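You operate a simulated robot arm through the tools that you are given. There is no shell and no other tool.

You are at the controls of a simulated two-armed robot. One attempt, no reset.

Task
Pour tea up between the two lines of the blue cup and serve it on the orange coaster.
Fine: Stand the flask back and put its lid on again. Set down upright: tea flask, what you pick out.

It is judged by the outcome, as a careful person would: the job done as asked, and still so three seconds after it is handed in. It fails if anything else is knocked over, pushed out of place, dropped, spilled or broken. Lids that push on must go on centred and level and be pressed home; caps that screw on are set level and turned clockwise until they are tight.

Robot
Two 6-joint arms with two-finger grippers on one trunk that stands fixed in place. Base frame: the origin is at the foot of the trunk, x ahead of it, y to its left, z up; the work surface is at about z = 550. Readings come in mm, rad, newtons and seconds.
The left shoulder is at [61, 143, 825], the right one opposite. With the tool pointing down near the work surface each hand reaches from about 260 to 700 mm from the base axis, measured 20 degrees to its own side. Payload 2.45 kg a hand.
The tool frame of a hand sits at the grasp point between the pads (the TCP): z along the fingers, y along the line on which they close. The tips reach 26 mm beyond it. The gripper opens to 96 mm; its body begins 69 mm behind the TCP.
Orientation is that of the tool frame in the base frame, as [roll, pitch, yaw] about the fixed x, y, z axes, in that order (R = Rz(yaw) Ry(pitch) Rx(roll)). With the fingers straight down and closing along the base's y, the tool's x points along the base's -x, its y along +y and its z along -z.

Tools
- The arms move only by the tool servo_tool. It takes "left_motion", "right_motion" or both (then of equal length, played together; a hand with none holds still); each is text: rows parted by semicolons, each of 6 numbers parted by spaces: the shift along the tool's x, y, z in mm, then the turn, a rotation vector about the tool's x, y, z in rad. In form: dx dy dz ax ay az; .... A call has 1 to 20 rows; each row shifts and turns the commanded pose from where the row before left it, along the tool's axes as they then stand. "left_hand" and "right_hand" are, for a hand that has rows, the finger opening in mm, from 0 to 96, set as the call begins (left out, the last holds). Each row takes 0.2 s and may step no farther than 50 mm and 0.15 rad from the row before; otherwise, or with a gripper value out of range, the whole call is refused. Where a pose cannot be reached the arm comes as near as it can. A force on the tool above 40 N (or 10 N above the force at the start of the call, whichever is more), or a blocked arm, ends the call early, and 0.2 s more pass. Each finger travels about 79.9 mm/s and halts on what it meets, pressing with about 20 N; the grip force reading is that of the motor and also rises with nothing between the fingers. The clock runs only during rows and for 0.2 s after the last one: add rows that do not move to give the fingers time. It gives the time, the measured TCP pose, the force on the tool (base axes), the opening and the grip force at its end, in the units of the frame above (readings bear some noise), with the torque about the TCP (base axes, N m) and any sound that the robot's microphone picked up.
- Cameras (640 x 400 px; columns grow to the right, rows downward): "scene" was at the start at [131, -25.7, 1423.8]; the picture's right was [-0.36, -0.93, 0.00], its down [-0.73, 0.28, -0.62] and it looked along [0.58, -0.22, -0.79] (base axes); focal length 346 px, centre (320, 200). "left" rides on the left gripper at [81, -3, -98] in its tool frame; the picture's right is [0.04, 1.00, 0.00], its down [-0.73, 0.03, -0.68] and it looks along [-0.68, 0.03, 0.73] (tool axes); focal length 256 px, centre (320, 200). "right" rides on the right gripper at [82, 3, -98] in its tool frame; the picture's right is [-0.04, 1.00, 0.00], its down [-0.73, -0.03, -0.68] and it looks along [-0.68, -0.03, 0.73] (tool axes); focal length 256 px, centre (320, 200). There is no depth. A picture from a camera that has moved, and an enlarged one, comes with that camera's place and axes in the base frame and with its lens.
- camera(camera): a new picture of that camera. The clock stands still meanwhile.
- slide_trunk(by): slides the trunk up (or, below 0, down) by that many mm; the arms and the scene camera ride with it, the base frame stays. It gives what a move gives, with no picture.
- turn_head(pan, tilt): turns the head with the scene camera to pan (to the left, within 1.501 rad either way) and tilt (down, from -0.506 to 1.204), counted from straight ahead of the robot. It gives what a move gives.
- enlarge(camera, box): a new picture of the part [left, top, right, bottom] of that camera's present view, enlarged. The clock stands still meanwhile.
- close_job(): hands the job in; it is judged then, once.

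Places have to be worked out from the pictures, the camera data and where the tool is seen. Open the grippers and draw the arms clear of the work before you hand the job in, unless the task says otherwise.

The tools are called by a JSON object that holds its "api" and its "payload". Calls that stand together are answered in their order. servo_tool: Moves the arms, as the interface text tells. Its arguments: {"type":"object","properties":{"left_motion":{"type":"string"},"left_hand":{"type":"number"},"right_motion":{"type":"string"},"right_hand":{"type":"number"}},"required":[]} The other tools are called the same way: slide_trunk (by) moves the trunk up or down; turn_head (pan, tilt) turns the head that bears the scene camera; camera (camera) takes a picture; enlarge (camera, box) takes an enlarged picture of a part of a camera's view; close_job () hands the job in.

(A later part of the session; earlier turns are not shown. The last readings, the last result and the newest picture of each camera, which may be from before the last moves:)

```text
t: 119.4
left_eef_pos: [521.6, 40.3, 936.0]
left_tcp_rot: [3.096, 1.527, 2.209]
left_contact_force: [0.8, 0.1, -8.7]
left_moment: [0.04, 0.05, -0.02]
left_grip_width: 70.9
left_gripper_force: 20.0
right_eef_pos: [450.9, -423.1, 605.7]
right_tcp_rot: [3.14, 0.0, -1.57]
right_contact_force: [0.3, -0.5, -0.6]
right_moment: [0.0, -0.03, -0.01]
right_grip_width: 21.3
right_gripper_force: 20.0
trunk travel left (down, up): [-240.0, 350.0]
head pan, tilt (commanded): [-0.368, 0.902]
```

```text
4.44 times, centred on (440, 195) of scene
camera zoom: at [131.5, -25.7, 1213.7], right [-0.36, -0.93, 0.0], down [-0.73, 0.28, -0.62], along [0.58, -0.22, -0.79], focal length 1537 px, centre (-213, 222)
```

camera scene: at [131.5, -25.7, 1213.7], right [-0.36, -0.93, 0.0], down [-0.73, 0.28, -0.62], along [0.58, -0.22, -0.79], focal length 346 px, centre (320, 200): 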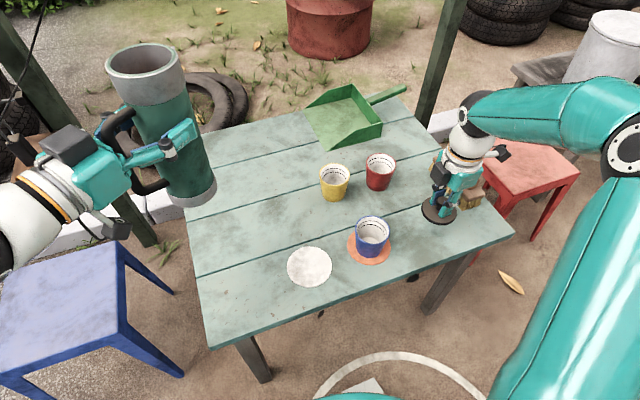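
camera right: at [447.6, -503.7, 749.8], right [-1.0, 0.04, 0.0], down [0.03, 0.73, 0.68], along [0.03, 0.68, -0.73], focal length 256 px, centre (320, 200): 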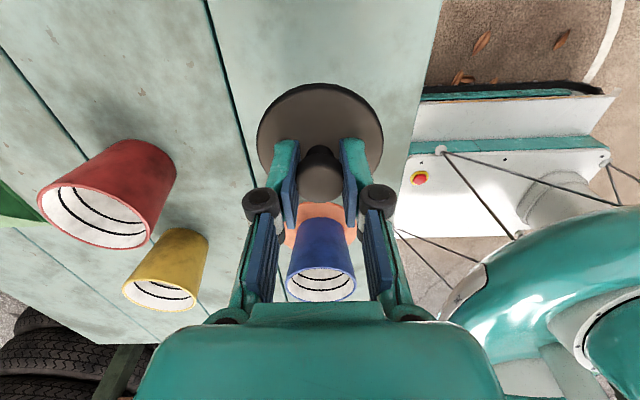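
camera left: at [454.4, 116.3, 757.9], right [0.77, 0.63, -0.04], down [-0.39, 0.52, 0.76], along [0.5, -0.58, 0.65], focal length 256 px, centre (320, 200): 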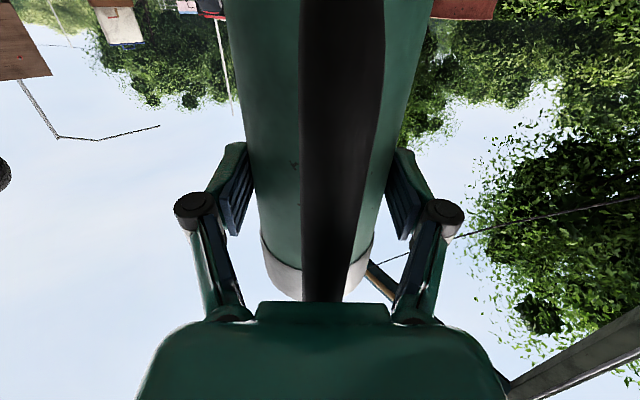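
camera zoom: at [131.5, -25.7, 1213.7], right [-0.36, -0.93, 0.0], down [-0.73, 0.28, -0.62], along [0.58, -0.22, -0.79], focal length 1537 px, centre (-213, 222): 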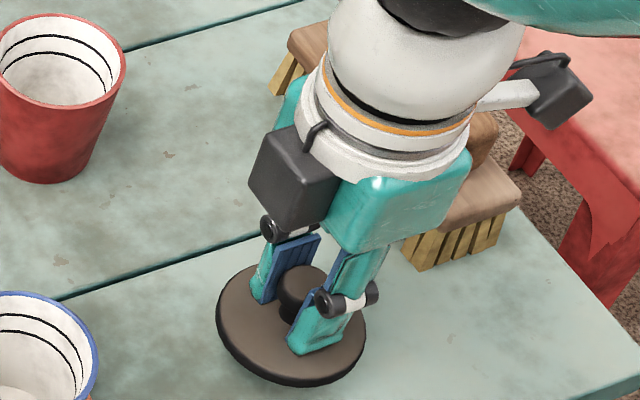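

Still free; I check the lid in the grip and go on lowering.

{"api": "servo_tool", "payload": {"right_motion": "0 0 1.5 0 0 0; 0 0 1.5 0 0 0; 0 0 0 0 0 0"}}

{"api": "servo_tool", "payload": {"right_motion": "0 0 1.5 0 0 0; 0 0 1.5 0 0 0; 0 0 0 0 0 0"}}

{"api": "enlarge", "payload": {"camera": "right", "box": [220, 60, 420, 240]}}

```text
t: 120.2
left_eef_pos: [521.9, 40.0, 935.9]
left_tcp_rot: [3.098, 1.526, 2.209]
left_contact_force: [0.6, 0.3, -8.2]
left_moment: [0.04, 0.06, 0.02]
left_grip_width: 70.7
left_gripper_force: 20.3
right_eef_pos: [451.0, -421.1, 602.9]
right_tcp_rot: [3.14, 0.0, -1.57]
right_contact_force: [0.5, 0.8, 0.3]
right_moment: [-0.01, -0.02, 0.01]
right_grip_width: 21.4
right_gripper_force: 20.2
trunk travel left (down, up): [-240.0, 350.0]
head pan, tilt (commanded): [-0.368, 0.902]
```

```text
t: 121.0
left_eef_pos: [521.6, 38.9, 936.1]
left_tcp_rot: [3.097, 1.525, 2.21]
left_contact_force: [0.0, 0.8, -8.0]
left_moment: [0.05, 0.06, 0.03]
left_grip_width: 70.6
left_gripper_force: 19.9
right_eef_pos: [449.6, -421.4, 600.6]
right_tcp_rot: [3.14, 0.001, -1.573]
right_contact_force: [-0.2, -0.3, 0.3]
right_moment: [0.03, 0.02, -0.04]
right_grip_width: 21.3
right_gripper_force: 19.7
trunk travel left (down, up): [-240.0, 350.0]
head pan, tilt (commanded): [-0.368, 0.902]
```

```text
2.22 times, centred on (320, 150) of right
camera zoom: at [447.6, -503.3, 697.3], right [-1.0, 0.04, 0.0], down [0.03, 0.73, 0.68], along [0.03, 0.68, -0.73], focal length 569 px, centre (320, 311)
```

zoom: 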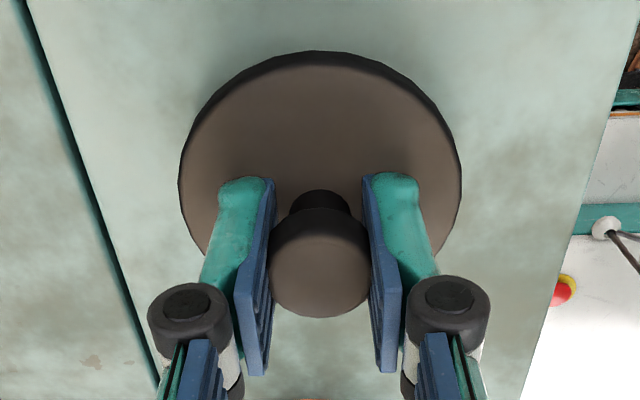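

The lid sits unchanged and level in the grip. Lowering on.

{"api": "servo_tool", "payload": {"right_motion": "0 0 1.5 0 0 0; 0 0 1.5 0 0 0; 0 0 1.5 0 0 0; 0 0 0 0 0 0"}}

{"api": "servo_tool", "payload": {"right_motion": "0 0 1.5 0 0 0; 0 0 1.5 0 0 0; 0 0 1.5 0 0 0; 0 0 0 0 0 0"}}

```text
t: 122.0
left_eef_pos: [521.7, 39.2, 936.0]
left_tcp_rot: [3.096, 1.525, 2.21]
left_contact_force: [-0.4, 0.7, -7.8]
left_moment: [0.09, 0.02, 0.0]
left_grip_width: 70.7
left_gripper_force: 20.2
right_eef_pos: [449.3, -423.5, 594.7]
right_tcp_rot: [3.139, -0.002, -1.573]
right_contact_force: [0.0, -0.3, -0.4]
right_moment: [0.03, -0.01, -0.01]
right_grip_width: 21.1
right_gripper_force: 19.9
trunk travel left (down, up): [-240.0, 350.0]
head pan, tilt (commanded): [-0.368, 0.902]
```

```text
t: 123.0
left_eef_pos: [521.9, 39.2, 936.4]
left_tcp_rot: [3.099, 1.524, 2.211]
left_contact_force: [0.3, -0.5, -8.2]
left_moment: [0.07, 0.05, 0.01]
left_grip_width: 70.7
left_gripper_force: 20.0
right_eef_pos: [448.8, -421.2, 590.4]
right_tcp_rot: [3.14, -0.001, -1.572]
right_contact_force: [0.6, 0.3, -0.7]
right_moment: [0.01, 0.03, 0.0]
right_grip_width: 21.5
right_gripper_force: 20.3
trunk travel left (down, up): [-240.0, 350.0]
head pan, tilt (commanded): [-0.368, 0.902]
```

Very near the table now; I go in 1 mm steps.

{"api": "servo_tool", "payload": {"right_motion": "0 0 1 0 0 0; 0 0 1 0 0 0; 0 0 0 0 0 0"}}

{"api": "servo_tool", "payload": {"right_motion": "0 0 1 0 0 0; 0 0 1 0 0 0; 0 0 0 0 0 0"}}

{"api": "enlarge", "payload": {"camera": "scene", "box": [390, 150, 490, 240]}}

```text
t: 123.8
left_eef_pos: [522.1, 39.7, 936.1]
left_tcp_rot: [3.099, 1.526, 2.21]
left_contact_force: [-0.7, 0.3, -8.4]
left_moment: [0.03, 0.09, -0.01]
left_grip_width: 70.7
left_gripper_force: 19.9
right_eef_pos: [450.2, -422.5, 588.4]
right_tcp_rot: [3.141, -0.001, -1.572]
right_contact_force: [0.7, 0.2, 0.1]
right_moment: [0.02, 0.03, 0.01]
right_grip_width: 21.3
right_gripper_force: 20.3
trunk travel left (down, up): [-240.0, 350.0]
head pan, tilt (commanded): [-0.368, 0.902]
```

```text
t: 124.6
left_eef_pos: [520.9, 40.3, 936.9]
left_tcp_rot: [3.098, 1.526, 2.209]
left_contact_force: [0.7, -0.6, -8.5]
left_moment: [0.05, 0.02, -0.04]
left_grip_width: 70.6
left_gripper_force: 19.6
right_eef_pos: [449.8, -422.3, 586.5]
right_tcp_rot: [3.139, 0.0, -1.573]
right_contact_force: [-0.1, 0.0, -0.1]
right_moment: [-0.02, 0.0, 0.03]
right_grip_width: 21.0
right_gripper_force: 19.8
trunk travel left (down, up): [-240.0, 350.0]
head pan, tilt (commanded): [-0.368, 0.902]
```

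```text
4.44 times, centred on (440, 195) of scene
camera zoom: at [131.5, -25.7, 1213.7], right [-0.36, -0.93, 0.0], down [-0.73, 0.28, -0.62], along [0.58, -0.22, -0.79], focal length 1537 px, centre (-213, 222)
```

zoom: 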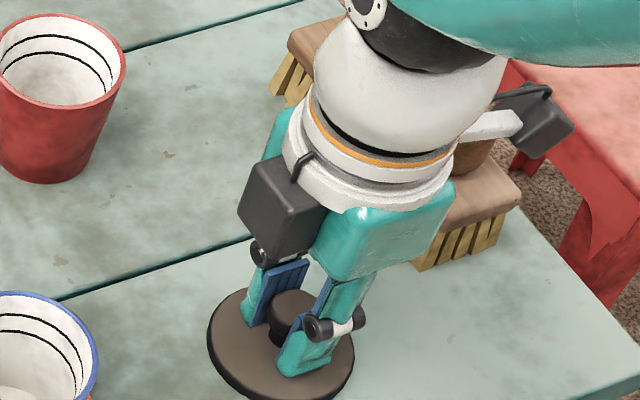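

The lid still seems just above the table. More 1 mm steps.

{"api": "servo_tool", "payload": {"right_motion": "0 0 1 0 0 0; 0 0 1 0 0 0; 0 0 0 0 0 0"}}

{"api": "servo_tool", "payload": {"right_motion": "0 0 1 0 0 0; 0 0 1 0 0 0; 0 0 0 0 0 0"}}

```text
t: 125.4
left_eef_pos: [520.4, 40.7, 935.9]
left_tcp_rot: [3.094, 1.525, 2.209]
left_contact_force: [0.2, 0.0, -7.7]
left_moment: [0.03, 0.04, -0.03]
left_grip_width: 70.4
left_gripper_force: 20.2
right_eef_pos: [450.7, -422.3, 586.3]
right_tcp_rot: [-3.139, -0.002, -1.572]
right_contact_force: [1.4, 4.6, 17.7]
right_moment: [0.15, -0.01, -0.03]
right_grip_width: 21.3
right_gripper_force: 20.1
trunk travel left (down, up): [-240.0, 350.0]
head pan, tilt (commanded): [-0.368, 0.902]
```

```text
t: 126.2
left_eef_pos: [520.2, 41.9, 937.3]
left_tcp_rot: [3.08, 1.529, 2.196]
left_contact_force: [0.0, -0.2, -8.8]
left_moment: [0.08, 0.02, -0.04]
left_grip_width: 70.8
left_gripper_force: 20.0
right_eef_pos: [449.1, -422.5, 585.5]
right_tcp_rot: [-3.137, -0.004, -1.573]
right_contact_force: [2.4, -3.1, 31.8]
right_moment: [-0.11, -0.05, -0.01]
right_grip_width: 21.2
right_gripper_force: 20.5
trunk travel left (down, up): [-240.0, 350.0]
head pan, tilt (commanded): [-0.368, 0.902]
```

The lid is firmly on the table (32 N). I ease up 2 mm and release the knob.

{"api": "servo_tool", "payload": {"right_motion": "0 0 -1 0 0 0; 0 0 -1 0 0 0; 0 0 0 0 0 0"}}

{"api": "servo_tool", "payload": {"right_motion": "0 0 0 0 0 0; 0 0 0 0 0 0; 0 0 0 0 0 0", "right_hand": 60}}

{"api": "enlarge", "payload": {"camera": "right", "box": [220, 60, 420, 240]}}

```text
t: 127.0
left_eef_pos: [521.4, 39.4, 937.3]
left_tcp_rot: [3.087, 1.528, 2.197]
left_contact_force: [0.2, 0.0, -9.5]
left_moment: [0.03, 0.07, 0.0]
left_grip_width: 70.8
left_gripper_force: 20.4
right_eef_pos: [449.3, -422.3, 585.1]
right_tcp_rot: [-3.141, 0.001, -1.573]
right_contact_force: [0.4, -7.2, 19.2]
right_moment: [-0.39, -0.05, 0.0]
right_grip_width: 21.3
right_gripper_force: 19.5
trunk travel left (down, up): [-240.0, 350.0]
head pan, tilt (commanded): [-0.368, 0.902]
```

```text
t: 127.8
left_eef_pos: [522.1, 39.8, 936.1]
left_tcp_rot: [3.098, 1.527, 2.209]
left_contact_force: [0.7, -0.4, -8.2]
left_moment: [0.04, 0.04, 0.01]
left_grip_width: 70.5
left_gripper_force: 19.9
right_eef_pos: [450.9, -420.4, 584.3]
right_tcp_rot: [3.139, 0.001, -1.572]
right_contact_force: [-0.4, 0.4, -0.3]
right_moment: [0.02, 0.03, -0.02]
right_grip_width: 60.1
right_gripper_force: 0.1
trunk travel left (down, up): [-240.0, 350.0]
head pan, tilt (commanded): [-0.368, 0.902]
```

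```text
2.22 times, centred on (320, 150) of right
camera zoom: at [447.4, -502.5, 682.1], right [-1.0, 0.04, 0.0], down [0.03, 0.73, 0.68], along [0.03, 0.68, -0.73], focal length 569 px, centre (320, 311)
```

zoom: 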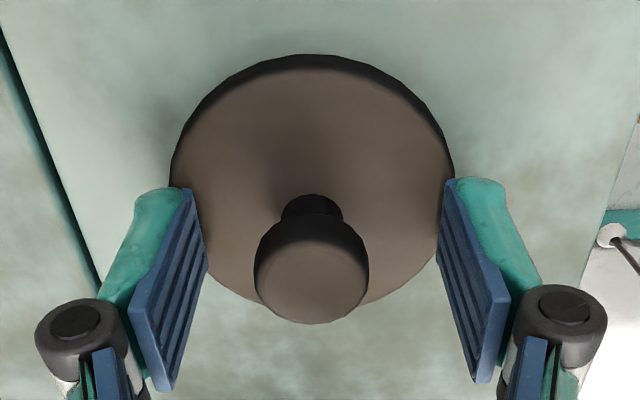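

The lid lies flat on the table at about (451,−421). I raise the right hand and move over the blue cup with the fingers wide open.

{"api": "servo_tool", "payload": {"right_motion": "0 0 -15 0 0 0; 0 0 -35 0 0 0; 0 0 -40 0 0 0; 0 0 -30 0 0 0; -15 -1 0 0 0 0; -25 -1 0 0 0 0; -30 -1 0 0 0 0; -30 -1.5 0 0 0 0; -30 -1 0 0 0 0; -21 -1 0 0 0 0; 0 0 0 0 0 0", "right_hand": 96}}

{"api": "camera", "payload": {"camera": "right"}}

{"api": "enlarge", "payload": {"camera": "scene", "box": [340, 150, 500, 270]}}

```text
t: 130.2
left_eef_pos: [521.3, 40.2, 935.7]
left_tcp_rot: [3.098, 1.527, 2.213]
left_contact_force: [-0.7, -0.4, -8.3]
left_moment: [0.07, 0.04, -0.04]
left_grip_width: 70.8
left_gripper_force: 19.6
right_eef_pos: [458.4, -272.2, 704.7]
right_tcp_rot: [3.139, -0.001, -1.573]
right_contact_force: [0.3, -0.1, 0.6]
right_moment: [0.03, 0.01, -0.01]
right_grip_width: 95.9
right_gripper_force: 0.0
trunk travel left (down, up): [-240.0, 350.0]
head pan, tilt (commanded): [-0.368, 0.902]
```

```text
taken
camera right: at [455.8, -353.0, 802.5], right [-1.0, 0.04, 0.0], down [0.03, 0.73, 0.68], along [0.03, 0.68, -0.73], focal length 256 px, centre (320, 200)
```

right: 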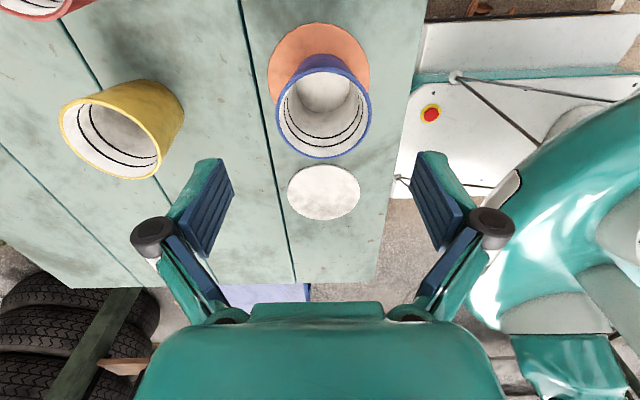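

```text
3.33 times, centred on (420, 210) of scene
camera zoom: at [131.4, -25.5, 1213.7], right [-0.36, -0.93, 0.0], down [-0.73, 0.28, -0.62], along [0.58, -0.22, -0.79], focal length 1152 px, centre (-13, 167)
```

zoom: 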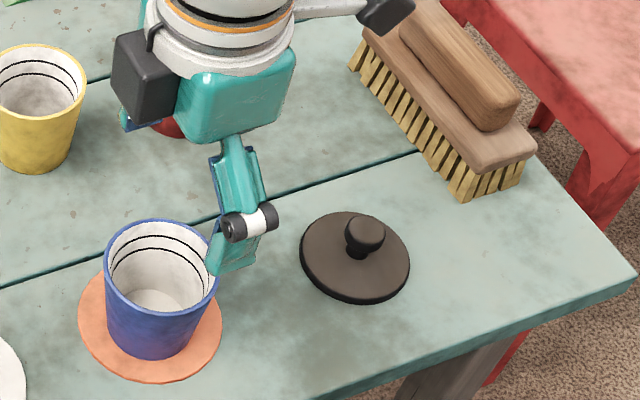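

The lid lies flat; cup rim centre measured at (456,−270,627). I lower to TCP z≈633 and grip the rim as in the stable hold before.

{"api": "servo_tool", "payload": {"right_motion": "-2 2.2 10 0 0 0; 0 0 20 0 0 0; 0 0 20 0 0 0; 0 0 14 0 0 0; 0 0 7 0 0 0; 0 0 0 0 0 0"}}

{"api": "servo_tool", "payload": {"right_motion": "0 0 0 0 0 0; 0 0 0 0 0 0; 0 0 0 0 0 0; 0 0 0 0 0 0", "right_hand": 30}}

{"api": "servo_tool", "payload": {"right_motion": "0 0 -2 0 0 0; 0 0 -3 0 0 0; 0 0 -3 0 0 0; 0 0 -3 0 0 0; 0 0 0 0 0 0"}}

{"api": "camera", "payload": {"camera": "right"}}

{"api": "enlarge", "payload": {"camera": "scene", "box": [330, 190, 430, 280]}}

```text
t: 131.6
left_eef_pos: [522.1, 39.2, 936.1]
left_tcp_rot: [3.098, 1.526, 2.21]
left_contact_force: [-0.8, 0.3, -8.1]
left_moment: [0.02, 0.05, 0.03]
left_grip_width: 70.6
left_gripper_force: 19.8
right_eef_pos: [454.3, -269.9, 633.5]
right_tcp_rot: [3.139, 0.0, -1.574]
right_contact_force: [0.6, 0.5, 0.1]
right_moment: [-0.02, -0.01, 0.02]
right_grip_width: 96.3
right_gripper_force: 0.1
trunk travel left (down, up): [-240.0, 350.0]
head pan, tilt (commanded): [-0.368, 0.902]
```

```text
t: 132.6
left_eef_pos: [521.1, 39.2, 936.1]
left_tcp_rot: [3.097, 1.526, 2.211]
left_contact_force: [0.0, 0.1, -7.7]
left_moment: [0.06, 0.0, -0.01]
left_grip_width: 71.0
left_gripper_force: 20.2
right_eef_pos: [454.5, -268.7, 632.8]
right_tcp_rot: [3.14, 0.0, -1.572]
right_contact_force: [0.3, -0.4, 1.6]
right_moment: [-0.02, -0.09, 0.01]
right_grip_width: 67.0
right_gripper_force: 20.0
trunk travel left (down, up): [-240.0, 350.0]
head pan, tilt (commanded): [-0.368, 0.902]
```

```text
t: 133.8
left_eef_pos: [521.1, 40.1, 936.3]
left_tcp_rot: [3.098, 1.525, 2.21]
left_contact_force: [0.3, 0.3, -8.2]
left_moment: [0.06, 0.02, 0.02]
left_grip_width: 71.0
left_gripper_force: 20.0
right_eef_pos: [455.5, -269.7, 646.6]
right_tcp_rot: [-3.141, -0.001, -1.573]
right_contact_force: [0.5, 0.1, 0.3]
right_moment: [-0.01, 0.03, -0.02]
right_grip_width: 66.5
right_gripper_force: 19.4
trunk travel left (down, up): [-240.0, 350.0]
head pan, tilt (commanded): [-0.368, 0.902]
```

```text
taken
camera right: at [452.3, -350.3, 743.5], right [-1.0, 0.04, 0.0], down [0.03, 0.73, 0.68], along [0.03, 0.68, -0.73], focal length 256 px, centre (320, 200)
```

right: 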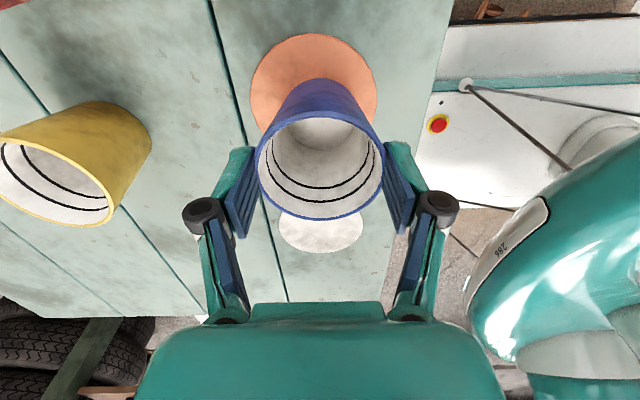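

```text
4.44 times, centred on (380, 235) of scene
camera zoom: at [131.5, -25.7, 1213.7], right [-0.36, -0.93, 0.0], down [-0.73, 0.28, -0.62], along [0.58, -0.22, -0.79], focal length 1537 px, centre (53, 44)
```

zoom: 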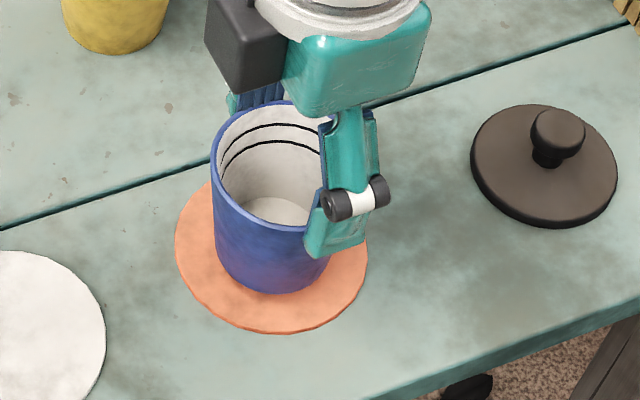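

The rim slid ~5 mm and now sits ~11 mm below TCP, the same equilibrium as before. I raise a bit more and check that it stays.

{"api": "servo_tool", "payload": {"right_motion": "0 0 -2 0 0 0; 0 0 -3 0 0 0; 0 0 -3 0 0 0; 0 0 0 0 0 0; 0 0 0 0 0 0"}}

{"api": "camera", "payload": {"camera": "right"}}

```text
t: 135.0
left_eef_pos: [522.1, 39.8, 936.4]
left_tcp_rot: [3.097, 1.525, 2.21]
left_contact_force: [-0.5, -0.5, -8.3]
left_moment: [0.06, 0.01, -0.01]
left_grip_width: 70.8
left_gripper_force: 20.1
right_eef_pos: [454.5, -270.3, 651.8]
right_tcp_rot: [3.139, 0.0, -1.572]
right_contact_force: [-1.0, -0.3, -0.2]
right_moment: [-0.02, 0.02, -0.01]
right_grip_width: 66.6
right_gripper_force: 20.1
trunk travel left (down, up): [-240.0, 350.0]
head pan, tilt (commanded): [-0.368, 0.902]
```

```text
taken
camera right: at [451.9, -350.1, 751.3], right [-1.0, 0.04, 0.0], down [0.03, 0.73, 0.68], along [0.03, 0.68, -0.73], focal length 256 px, centre (320, 200)
```

right: 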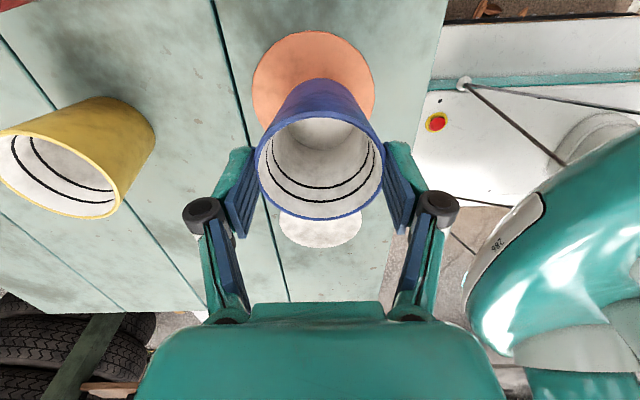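

Stable now. I carry the empty cup slowly to about (580,−145).

{"api": "servo_tool", "payload": {"right_motion": "-4 -4 0 0 0 0; -9 -9 0 0 0 0; -13 -13 0 0 0 0; -14 -14 0 0 0 0; -15 -15 0 0 0 0; -15 -15 0 0 0 0; -15 -15 0 0 0 0; -14 -14 0 0 0 0; -12 -12 0 0 0 0; -9 -9.5 0 0 0 0; -4.7 -5 0 0 0 0; 0 0 0 0 0 0"}}

{"api": "camera", "payload": {"camera": "right"}}

{"api": "camera", "payload": {"camera": "scene"}}

```text
t: 137.6
left_eef_pos: [521.8, 39.8, 935.7]
left_tcp_rot: [3.1, 1.526, 2.214]
left_contact_force: [0.3, 0.1, -7.0]
left_moment: [0.08, 0.04, -0.01]
left_grip_width: 70.5
left_gripper_force: 19.8
right_eef_pos: [581.9, -143.2, 653.2]
right_tcp_rot: [3.141, 0.001, -1.57]
right_contact_force: [0.1, 0.2, -1.1]
right_moment: [0.02, 0.0, 0.0]
right_grip_width: 66.4
right_gripper_force: 20.3
trunk travel left (down, up): [-240.0, 350.0]
head pan, tilt (commanded): [-0.368, 0.902]
```

```text
taken
camera right: at [578.6, -223.9, 750.0], right [-1.0, 0.04, 0.0], down [0.03, 0.73, 0.68], along [0.03, 0.68, -0.73], focal length 256 px, centre (320, 200)
```

right: 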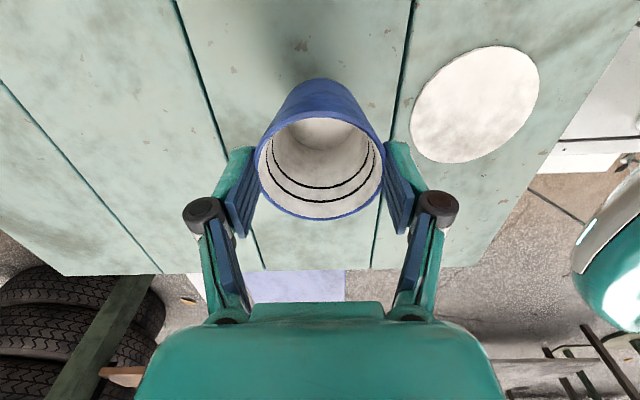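

```text
taken
camera scene: at [131.6, -25.6, 1213.7], right [-0.36, -0.93, 0.0], down [-0.73, 0.28, -0.62], along [0.58, -0.22, -0.79], focal length 346 px, centre (320, 200)
```

scene: 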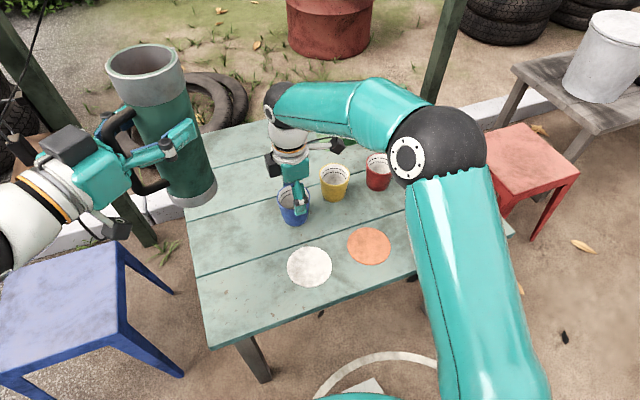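

The cup is at (580,−144). I lower it to the table, slowly near contact.

{"api": "servo_tool", "payload": {"right_motion": "0 0 4 0 0 0; 0 0 5 0 0 0; 0 0 3 0 0 0; 0 0 2 0 0 0; 0 0 0 0 0 0"}}

{"api": "servo_tool", "payload": {"right_motion": "0 0 1 0 0 0; 0 0 1 0 0 0; 0 0 1 0 0 0; 0 0 0 0 0 0"}}

{"api": "servo_tool", "payload": {"right_motion": "0 0 1 0 0 0; 0 0 1 0 0 0; 0 0 0 0 0 0"}}

```text
t: 138.8
left_eef_pos: [521.5, 41.2, 936.7]
left_tcp_rot: [3.1, 1.525, 2.213]
left_contact_force: [-0.7, -0.6, -8.0]
left_moment: [0.03, 0.0, -0.02]
left_grip_width: 70.9
left_gripper_force: 19.8
right_eef_pos: [579.2, -143.0, 640.9]
right_tcp_rot: [3.141, -0.001, -1.573]
right_contact_force: [-0.1, 0.0, -1.0]
right_moment: [-0.01, -0.02, -0.01]
right_grip_width: 65.9
right_gripper_force: 20.5
trunk travel left (down, up): [-240.0, 350.0]
head pan, tilt (commanded): [-0.368, 0.902]
```

```text
t: 139.8
left_eef_pos: [521.6, 40.3, 936.0]
left_tcp_rot: [3.099, 1.525, 2.213]
left_contact_force: [1.1, 1.0, -8.7]
left_moment: [0.02, 0.07, 0.01]
left_grip_width: 70.7
left_gripper_force: 20.2
right_eef_pos: [581.0, -144.5, 637.1]
right_tcp_rot: [3.141, 0.0, -1.574]
right_contact_force: [0.5, -0.6, -0.7]
right_moment: [0.03, 0.02, -0.02]
right_grip_width: 65.8
right_gripper_force: 20.1
trunk travel left (down, up): [-240.0, 350.0]
head pan, tilt (commanded): [-0.368, 0.902]
```

```text
t: 140.6
left_eef_pos: [521.1, 38.5, 936.2]
left_tcp_rot: [3.1, 1.526, 2.214]
left_contact_force: [0.7, -0.2, -9.0]
left_moment: [0.09, 0.01, -0.01]
left_grip_width: 71.1
left_gripper_force: 20.3
right_eef_pos: [580.9, -144.7, 634.5]
right_tcp_rot: [3.14, 0.0, -1.574]
right_contact_force: [0.3, 0.9, -0.9]
right_moment: [0.0, -0.05, 0.0]
right_grip_width: 65.8
right_gripper_force: 19.8
trunk travel left (down, up): [-240.0, 350.0]
head pan, tilt (commanded): [-0.368, 0.902]
```

No contact yet; continuing down.

{"api": "servo_tool", "payload": {"right_motion": "0 0 1 0 0 0; 0 0 1 0 0 0; 0 0 0 0 0 0"}}

{"api": "servo_tool", "payload": {"right_motion": "0 0 1 0 0 0; 0 0 1 0 0 0; 0 0 0 0 0 0"}}

{"api": "enlarge", "payload": {"camera": "right", "box": [220, 50, 420, 250]}}

```text
t: 141.4
left_eef_pos: [520.9, 41.0, 936.3]
left_tcp_rot: [3.092, 1.526, 2.204]
left_contact_force: [-0.3, -0.8, -8.9]
left_moment: [0.05, 0.04, 0.01]
left_grip_width: 70.5
left_gripper_force: 20.0
right_eef_pos: [580.2, -144.0, 632.7]
right_tcp_rot: [-3.141, 0.0, -1.573]
right_contact_force: [1.1, 1.0, 7.3]
right_moment: [-0.07, -0.08, 0.04]
right_grip_width: 65.6
right_gripper_force: 20.2
trunk travel left (down, up): [-240.0, 350.0]
head pan, tilt (commanded): [-0.368, 0.902]
```

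```text
t: 142.2
left_eef_pos: [520.8, 39.3, 936.7]
left_tcp_rot: [3.091, 1.524, 2.204]
left_contact_force: [0.4, -0.4, -7.7]
left_moment: [0.07, 0.06, 0.0]
left_grip_width: 70.9
left_gripper_force: 19.9
right_eef_pos: [580.7, -143.0, 631.3]
right_tcp_rot: [-3.139, -0.001, -1.572]
right_contact_force: [4.3, 0.5, 10.4]
right_moment: [0.02, -0.09, 0.04]
right_grip_width: 65.3
right_gripper_force: 20.4
trunk travel left (down, up): [-240.0, 350.0]
head pan, tilt (commanded): [-0.368, 0.902]
```

```text
2.00 times, centred on (320, 150) of right
camera zoom: at [577.0, -224.9, 728.8], right [-1.0, 0.04, 0.0], down [0.03, 0.73, 0.68], along [0.03, 0.68, -0.73], focal length 512 px, centre (320, 300)
```

zoom: 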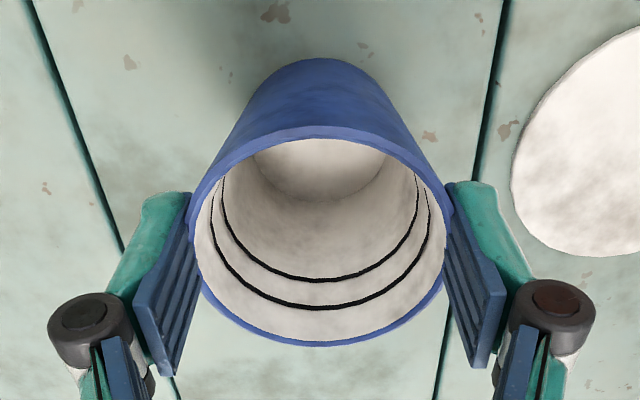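

The cup stands on the table (10 N). I release it and raise the right hand.

{"api": "servo_tool", "payload": {"right_motion": "0 0 -1 0 0 0; 0 0 0 0 0 0; 0 0 0 0 0 0"}}

{"api": "servo_tool", "payload": {"right_motion": "0 0 0 0 0 0; 0 0 0 0 0 0; 0 0 0 0 0 0; 0 0 -10 0 0 0; 0 0 -25 0 0 0; 0 0 -30 0 0 0; 0 0 -35 0 0 0; 0 0 0 0 0 0", "right_hand": 96}}

{"api": "camera", "payload": {"camera": "right"}}

```text
t: 143.0
left_eef_pos: [520.5, 40.1, 936.1]
left_tcp_rot: [3.091, 1.526, 2.202]
left_contact_force: [-0.5, 0.5, -9.0]
left_moment: [0.05, 0.04, -0.01]
left_grip_width: 70.5
left_gripper_force: 20.0
right_eef_pos: [579.3, -143.6, 631.3]
right_tcp_rot: [-3.142, 0.0, -1.573]
right_contact_force: [3.8, -0.5, 10.1]
right_moment: [-0.11, -0.01, 0.0]
right_grip_width: 65.2
right_gripper_force: 20.1
trunk travel left (down, up): [-240.0, 350.0]
head pan, tilt (commanded): [-0.368, 0.902]
```

```text
t: 144.8
left_eef_pos: [521.9, 39.2, 936.4]
left_tcp_rot: [3.1, 1.526, 2.21]
left_contact_force: [0.1, 0.4, -8.1]
left_moment: [0.07, 0.02, -0.03]
left_grip_width: 70.7
left_gripper_force: 19.6
right_eef_pos: [577.6, -145.0, 729.6]
right_tcp_rot: [3.14, -0.001, -1.574]
right_contact_force: [-0.1, 1.0, 0.1]
right_moment: [0.0, -0.01, -0.03]
right_grip_width: 95.9
right_gripper_force: 0.0
trunk travel left (down, up): [-240.0, 350.0]
head pan, tilt (commanded): [-0.368, 0.902]
```

```text
taken
camera right: at [575.0, -226.4, 827.4], right [-1.0, 0.04, 0.0], down [0.03, 0.73, 0.68], along [0.03, 0.68, -0.73], focal length 256 px, centre (320, 200)
```

right: 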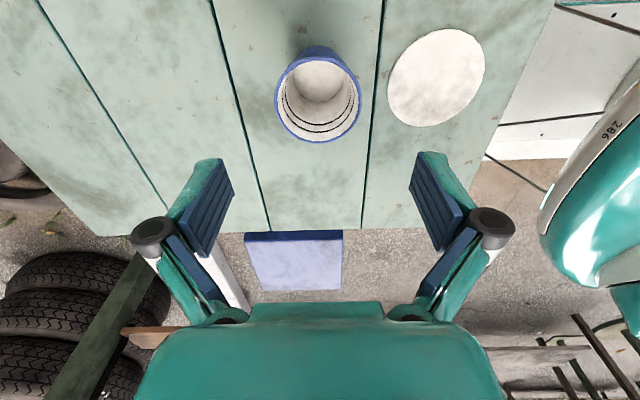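

The cup stands at about (580,−142), rim z≈623. I move the right hand back to (470,−260,760) and turn it to +45° heading so its camera looks into the cup during the pour.

{"api": "servo_tool", "payload": {"right_motion": "0 0 -15 0 0 0; 0 0 -15 0 0 0; 10 9 0 0 0 0; 18 17 0 0 0 0; 22 20.5 0 0 0 0; 22 20.5 0 0 0 0; 20 19 0 0 0 0; 15 14 0 0 0 0; 8 8 0 0 0 0; 0 0 0 0 0 0.131; 0 0 0 0 0 0.131; 0 0 0 0 0 0.131; 0 0 0 0 0 0.131; 0 0 0 0 0 0.131; 0 0 0 0 0 0.131; 0 0 0 0 0 0"}}

{"api": "camera", "payload": {"camera": "right"}}

{"api": "camera", "payload": {"camera": "scene"}}

```text
t: 148.2
left_eef_pos: [521.5, 39.8, 937.1]
left_tcp_rot: [3.098, 1.526, 2.21]
left_contact_force: [0.6, -0.2, -8.1]
left_moment: [0.03, 0.08, -0.01]
left_grip_width: 70.8
left_gripper_force: 19.3
right_eef_pos: [471.5, -258.8, 760.1]
right_tcp_rot: [3.14, -0.002, -2.36]
right_contact_force: [0.1, 0.3, -0.9]
right_moment: [0.0, 0.0, 0.04]
right_grip_width: 96.0
right_gripper_force: 0.1
trunk travel left (down, up): [-240.0, 350.0]
head pan, tilt (commanded): [-0.368, 0.902]
```

```text
taken
camera right: at [411.8, -313.6, 858.7], right [-0.68, 0.74, 0.0], down [0.54, 0.5, 0.68], along [0.5, 0.46, -0.73], focal length 256 px, centre (320, 200)
```

right: 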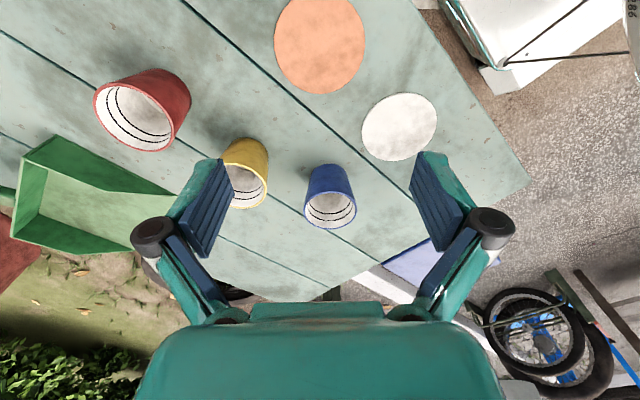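

```text
taken
camera scene: at [131.4, -25.6, 1213.7], right [-0.36, -0.93, 0.0], down [-0.73, 0.28, -0.62], along [0.58, -0.22, -0.79], focal length 346 px, centre (320, 200)
```

scene: 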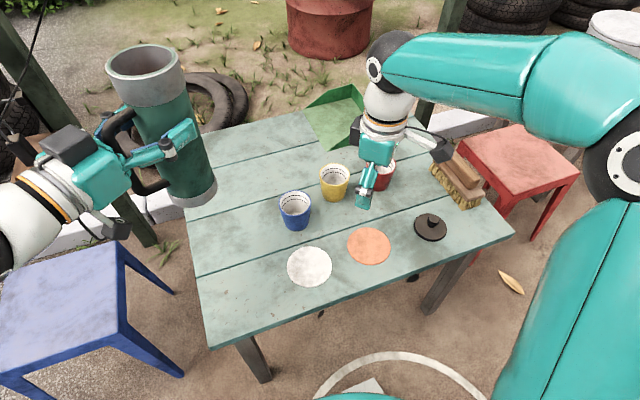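

Both the right camera and the scene camera see into the cup well. I trim the flask heading to −43° and tilt it to 0.70 rad (40°, just under the pouring angle) up here.

{"api": "servo_tool", "payload": {"left_motion": "0 0 0 -0.045 0 0; 0 0 0 -0.047 0 0; 0 0 0 -0.045 0 0; 0 0 0 0 0.04 0; 0 0 0 0 0.06 0; 0 0 0 0 0.06 0; 0 0 0 0 0.06 0; 0 0 0 0 0.06 0; 0 0 0 0 0.06 0; 0 0 0 0 0.06 0; 0 0 0 0 0.06 0; 0 0 0 0 0.05 0; 0 0 0 0 0.04 0; 0 0 0 0 0.03 0; 0 0 0 0 0 0"}}

{"api": "camera", "payload": {"camera": "scene"}}

{"api": "camera", "payload": {"camera": "left"}}

```text
t: 151.4
left_eef_pos: [521.0, 40.6, 936.3]
left_tcp_rot: [3.13, 0.945, 2.378]
left_contact_force: [0.3, 0.4, -8.5]
left_moment: [-0.06, -0.1, 0.0]
left_grip_width: 71.0
left_gripper_force: 19.9
right_eef_pos: [472.0, -259.1, 761.6]
right_tcp_rot: [3.141, 0.0, -2.357]
right_contact_force: [0.7, -0.1, -0.5]
right_moment: [-0.01, 0.02, 0.01]
right_grip_width: 95.9
right_gripper_force: 0.0
trunk travel left (down, up): [-240.0, 350.0]
head pan, tilt (commanded): [-0.368, 0.902]
```

```text
taken
camera scene: at [131.4, -25.6, 1213.7], right [-0.36, -0.93, 0.0], down [-0.73, 0.28, -0.62], along [0.58, -0.22, -0.79], focal length 346 px, centre (320, 200)
```

scene: 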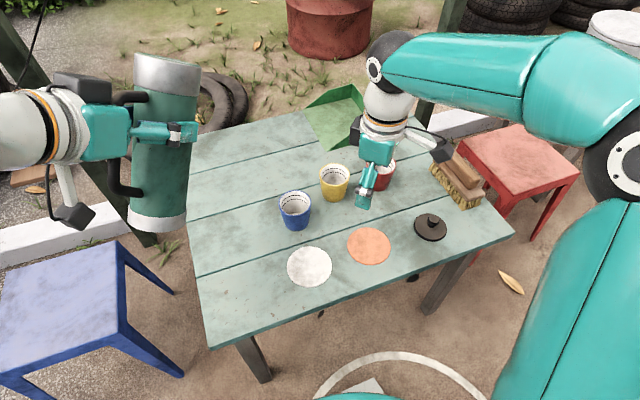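

```text
taken
camera left: at [425.7, 123.6, 926.9], right [0.66, 0.75, -0.02], down [-0.07, 0.1, 0.99], along [0.74, -0.66, 0.12], focal length 256 px, centre (320, 200)
```

left: 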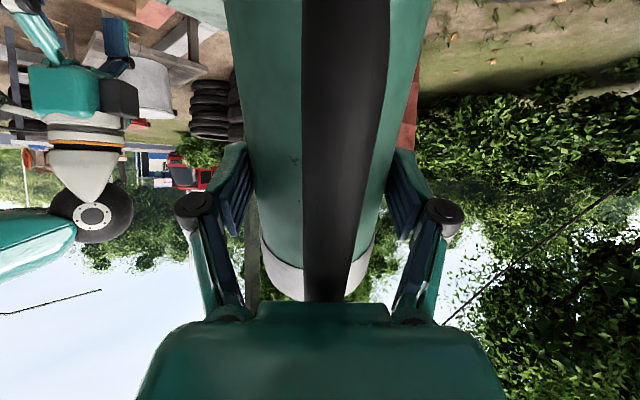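

Tilt is 0.63 rad, heading −43.7°, grip steady. I carry the flask over to the cup, staying high (z≈800) first.

{"api": "servo_tool", "payload": {"left_motion": "3.1 -3.7 5.1 0 0 0; 6.1 -7.3 10.1 0 0 0; 8.4 -10.1 13.9 0 0 0; 9.9 -11.9 16.4 0 0 0; 10.7 -12.8 17.7 0 0 0; 10.7 -12.8 17.7 0 0 0; 9.9 -11.9 16.4 0 0 0; 8.4 -10.1 13.9 0 0 0; 6.1 -7.3 10.1 0 0 0; 3.1 -3.7 5.1 0 0 0; 0 0 0 0 0 0"}}

{"api": "camera", "payload": {"camera": "scene"}}

{"api": "camera", "payload": {"camera": "right"}}

```text
t: 153.8
left_eef_pos: [503.6, -57.2, 808.2]
left_tcp_rot: [3.127, 0.946, 2.379]
left_contact_force: [-0.3, 0.6, -9.3]
left_moment: [-0.07, -0.12, 0.02]
left_grip_width: 70.8
left_gripper_force: 19.8
left hand out of reach, approached as far as the arm can: row 8, 9
right_eef_pos: [472.5, -257.8, 760.9]
right_tcp_rot: [3.138, -0.001, -2.357]
right_contact_force: [-0.9, 0.2, -0.1]
right_moment: [0.0, 0.02, 0.01]
right_grip_width: 95.9
right_gripper_force: 0.0
trunk travel left (down, up): [-240.0, 350.0]
head pan, tilt (commanded): [-0.368, 0.902]
```

```text
taken
camera scene: at [131.4, -25.8, 1213.7], right [-0.36, -0.93, 0.0], down [-0.73, 0.28, -0.62], along [0.58, -0.22, -0.79], focal length 346 px, centre (320, 200)
```

scene: 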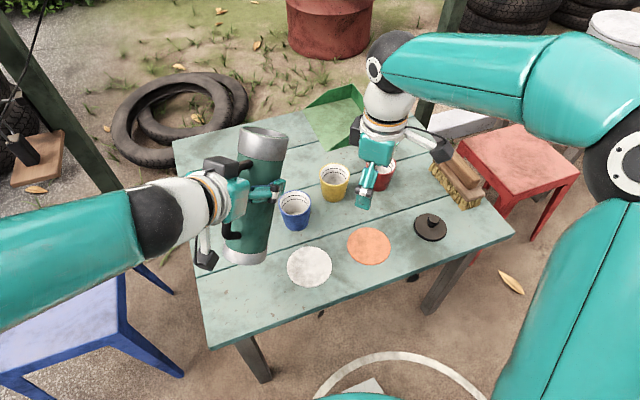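

```text
taken
camera right: at [411.9, -313.7, 858.7], right [-0.68, 0.74, 0.0], down [0.54, 0.5, 0.68], along [0.5, 0.46, -0.73], focal length 256 px, centre (320, 200)
```

right: 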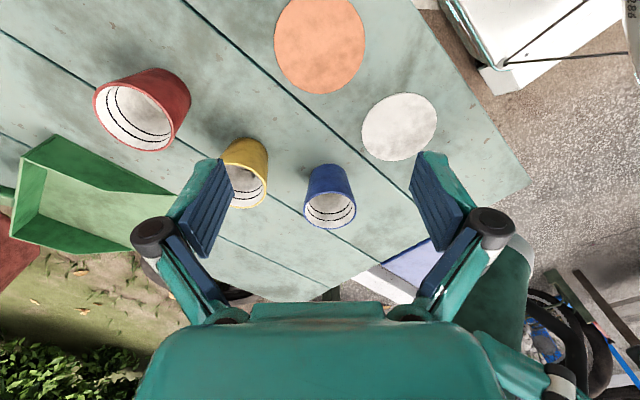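

The left arm is at its pitch limit for this height, so the whole trunk should come down instead. I raise the right hand 50 mm, then slide the trunk down 100 mm, bringing the flask to z≈708.

{"api": "servo_tool", "payload": {"right_motion": "0 0 -15 0 0 0; 0 0 -20 0 0 0; 0 0 -15 0 0 0; 0 0 0 0 0 0"}}

{"api": "slide_trunk", "payload": {"by": -60}}

{"api": "camera", "payload": {"camera": "scene"}}

```text
t: 154.8
left_eef_pos: [502.6, -58.3, 808.4]
left_tcp_rot: [3.127, 0.946, 2.378]
left_contact_force: [0.1, -0.8, -8.7]
left_moment: [-0.12, -0.1, 0.01]
left_grip_width: 70.8
left_gripper_force: 20.1
right_eef_pos: [472.3, -258.9, 811.1]
right_tcp_rot: [3.14, -0.001, -2.357]
right_contact_force: [-0.4, 0.6, -0.1]
right_moment: [-0.05, -0.02, -0.02]
right_grip_width: 96.0
right_gripper_force: 0.0
trunk travel left (down, up): [-240.0, 350.0]
head pan, tilt (commanded): [-0.368, 0.902]
```

```text
t: 155.8
left_eef_pos: [503.3, -58.6, 748.5]
left_tcp_rot: [3.127, 0.944, 2.379]
left_contact_force: [0.1, 0.8, -7.7]
left_moment: [-0.07, -0.09, -0.02]
left_grip_width: 70.5
left_gripper_force: 19.7
right_eef_pos: [472.0, -258.8, 750.6]
right_tcp_rot: [3.141, -0.002, -2.358]
right_contact_force: [0.3, -0.1, -0.7]
right_moment: [0.01, 0.02, 0.01]
right_grip_width: 96.0
right_gripper_force: 0.2
trunk travel left (down, up): [-180.0, 410.0]
head pan, tilt (commanded): [-0.368, 0.902]
```

```text
taken
camera scene: at [131.2, -25.7, 1153.8], right [-0.36, -0.93, 0.0], down [-0.73, 0.28, -0.62], along [0.58, -0.22, -0.79], focal length 346 px, centre (320, 200)
```

scene: 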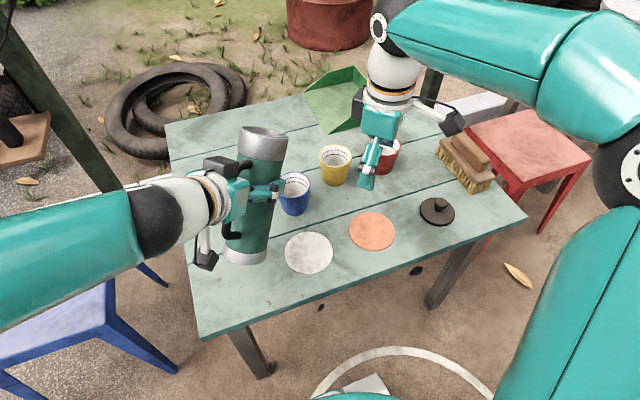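

Good. I slide down another 40 mm, leaving ~20 mm under the flask's base edge, and check the spout against the cup.

{"api": "slide_trunk", "payload": {"by": -40}}

{"api": "enlarge", "payload": {"camera": "scene", "box": [210, 100, 370, 280]}}

{"api": "camera", "payload": {"camera": "right"}}

```text
t: 156.6
left_eef_pos: [502.6, -57.5, 707.8]
left_tcp_rot: [3.124, 0.944, 2.379]
left_contact_force: [-0.3, -0.3, -8.5]
left_moment: [-0.11, -0.06, 0.01]
left_grip_width: 70.4
left_gripper_force: 20.0
right_eef_pos: [470.8, -258.8, 710.9]
right_tcp_rot: [3.139, 0.0, -2.357]
right_contact_force: [0.3, 0.6, -0.5]
right_moment: [-0.02, 0.05, -0.01]
right_grip_width: 96.2
right_gripper_force: 0.0
trunk travel left (down, up): [-140.0, 450.0]
head pan, tilt (commanded): [-0.368, 0.902]
```

```text
2.22 times, centred on (290, 190) of scene
camera zoom: at [131.1, -25.7, 1113.8], right [-0.36, -0.93, 0.0], down [-0.73, 0.28, -0.62], along [0.58, -0.22, -0.79], focal length 768 px, centre (387, 222)
```

zoom: 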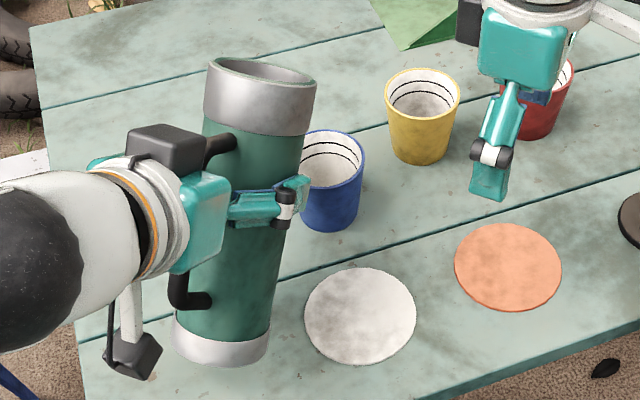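

```text
taken
camera right: at [412.3, -313.7, 808.4], right [-0.68, 0.74, 0.0], down [0.54, 0.5, 0.68], along [0.5, 0.46, -0.73], focal length 256 px, centre (320, 200)
```

right: 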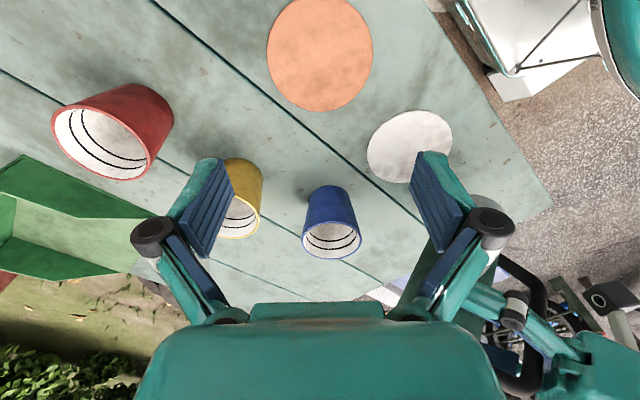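

The spout should be about 21 mm short of the cup centre along the pour direction and ~6 mm to one side. I shift the flask sideways by −6 mm, and move the right hand a little so its camera sees both cup and spout.

{"api": "servo_tool", "payload": {"left_motion": "0 -2 0 0 0 0; 0 -2 0 0 0 0; 0 -2 0 0 0 0; 0 0 0 0 0 0; 0 0 0 0 0 0", "right_motion": "0 14 -8 0 0 0; 0 14 -8 0 0 0; 0 14 -8 0 0 0; 0 0 0 0 0 0; 0 0 0 0 0 0"}}

{"api": "camera", "payload": {"camera": "right"}}

{"api": "enlarge", "payload": {"camera": "right", "box": [230, 150, 430, 290]}}

```text
t: 157.8
left_eef_pos: [500.1, -62.3, 707.8]
left_tcp_rot: [3.128, 0.943, 2.381]
left_contact_force: [-0.3, -0.4, -7.7]
left_moment: [-0.04, -0.1, 0.0]
left_grip_width: 70.9
left_gripper_force: 20.3
right_eef_pos: [441.9, -230.9, 735.6]
right_tcp_rot: [3.141, -0.001, -2.357]
right_contact_force: [0.5, 0.3, -0.4]
right_moment: [-0.01, -0.02, -0.01]
right_grip_width: 96.0
right_gripper_force: 0.0
trunk travel left (down, up): [-140.0, 450.0]
head pan, tilt (commanded): [-0.368, 0.902]
```

```text
taken
camera right: at [383.1, -285.5, 833.5], right [-0.68, 0.74, 0.0], down [0.54, 0.5, 0.68], along [0.5, 0.46, -0.73], focal length 256 px, centre (320, 200)
```

right: 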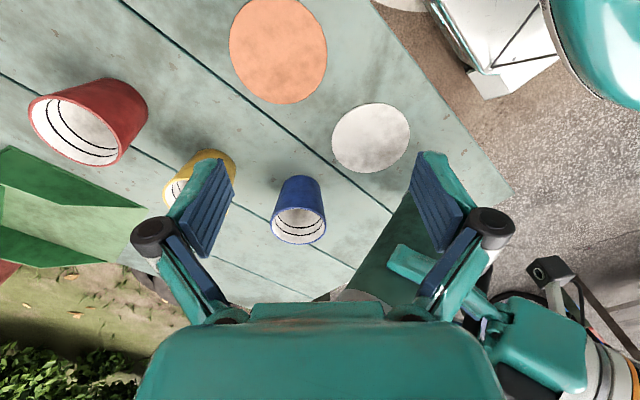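

```text
2.86 times, centred on (330, 220) of right
camera zoom: at [383.1, -285.5, 833.5], right [-0.68, 0.74, 0.0], down [0.54, 0.5, 0.68], along [0.5, 0.46, -0.73], focal length 731 px, centre (291, 143)
```

zoom: 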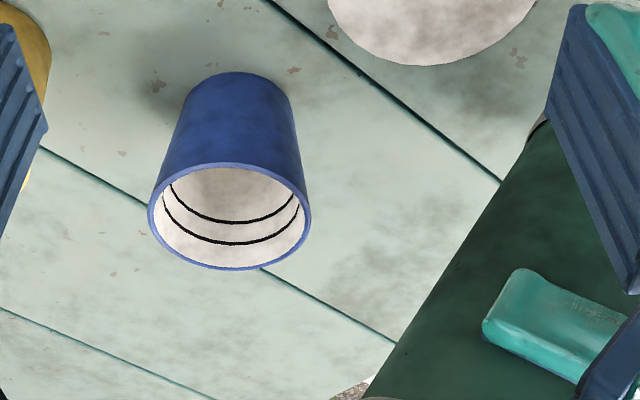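

The right camera sees the cup with its two lines clearly. I tilt the flask to 45° in small steps and look.

{"api": "servo_tool", "payload": {"left_motion": "0 0 0 0 0.04 0; 0 0 0 0 0.04 0; 0 0 0 0 0.04 0; 0 0 0 0 0.037 0; 0 0 0 0 0 0; 0 0 0 0 0 0"}}

{"api": "camera", "payload": {"camera": "right"}}

{"api": "enlarge", "payload": {"camera": "scene", "box": [210, 100, 370, 280]}}

```text
t: 159.2
left_eef_pos: [503.5, -60.8, 708.3]
left_tcp_rot: [3.112, 0.843, 2.386]
left_contact_force: [-0.8, -0.3, -8.4]
left_moment: [-0.08, -0.07, 0.01]
left_grip_width: 70.4
left_gripper_force: 20.2
left hand out of reach, approached as far as the arm can: row 2
right_eef_pos: [442.9, -230.5, 734.7]
right_tcp_rot: [3.141, 0.0, -2.359]
right_contact_force: [-0.4, -0.7, 0.5]
right_moment: [0.0, 0.0, -0.02]
right_grip_width: 95.9
right_gripper_force: 0.0
trunk travel left (down, up): [-140.0, 450.0]
head pan, tilt (commanded): [-0.368, 0.902]
```

```text
taken
camera right: at [383.2, -285.5, 833.4], right [-0.68, 0.74, 0.0], down [0.54, 0.5, 0.68], along [0.5, 0.46, -0.73], focal length 256 px, centre (320, 200)
```

right: 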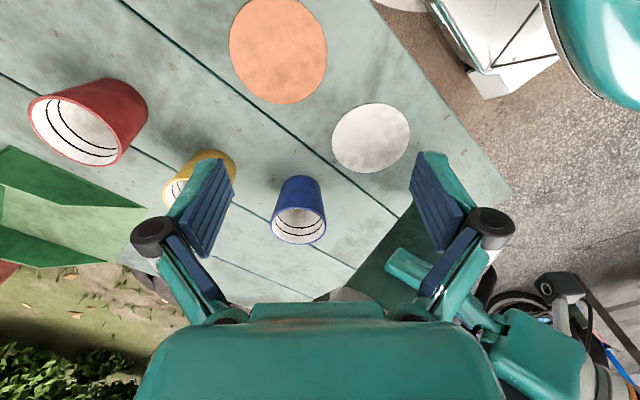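

```text
2.22 times, centred on (290, 190) of scene
camera zoom: at [131.3, -25.7, 1113.7], right [-0.36, -0.93, 0.0], down [-0.73, 0.28, -0.62], along [0.58, -0.22, -0.79], focal length 768 px, centre (387, 222)
```

zoom: 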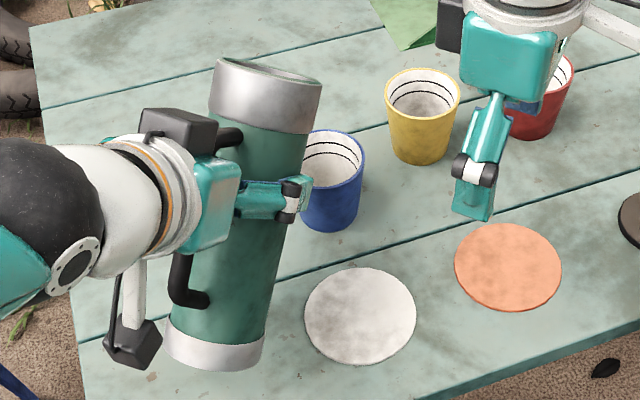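

Tilt is at 42° with a small reach flag on one row. I continue the tilt a bit and watch pose and flow.

{"api": "servo_tool", "payload": {"left_motion": "0 0 0 0 0.03 0; 0 0 0 0 0.03 0; 0 0 0 0 0 0; 0 0 0 0 0 0"}}

{"api": "enlarge", "payload": {"camera": "right", "box": [240, 150, 440, 310]}}

```text
t: 160.2
left_eef_pos: [503.3, -59.9, 708.9]
left_tcp_rot: [3.113, 0.785, 2.389]
left_contact_force: [-0.7, 0.3, -7.5]
left_moment: [-0.08, -0.14, 0.03]
left_grip_width: 70.5
left_gripper_force: 20.1
right_eef_pos: [443.4, -230.0, 735.3]
right_tcp_rot: [3.14, 0.0, -2.357]
right_contact_force: [0.0, -0.6, 0.7]
right_moment: [0.03, -0.01, 0.0]
right_grip_width: 96.0
right_gripper_force: 0.1
trunk travel left (down, up): [-140.0, 450.0]
head pan, tilt (commanded): [-0.368, 0.902]
```

```text
2.50 times, centred on (340, 230) of right
camera zoom: at [383.2, -285.5, 833.4], right [-0.68, 0.74, 0.0], down [0.54, 0.5, 0.68], along [0.5, 0.46, -0.73], focal length 640 px, centre (270, 125)
```

zoom: 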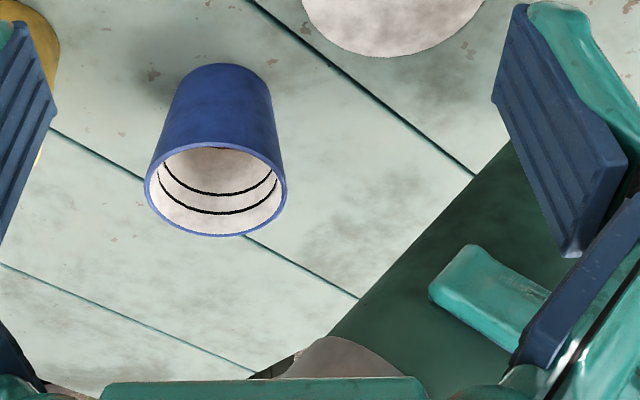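

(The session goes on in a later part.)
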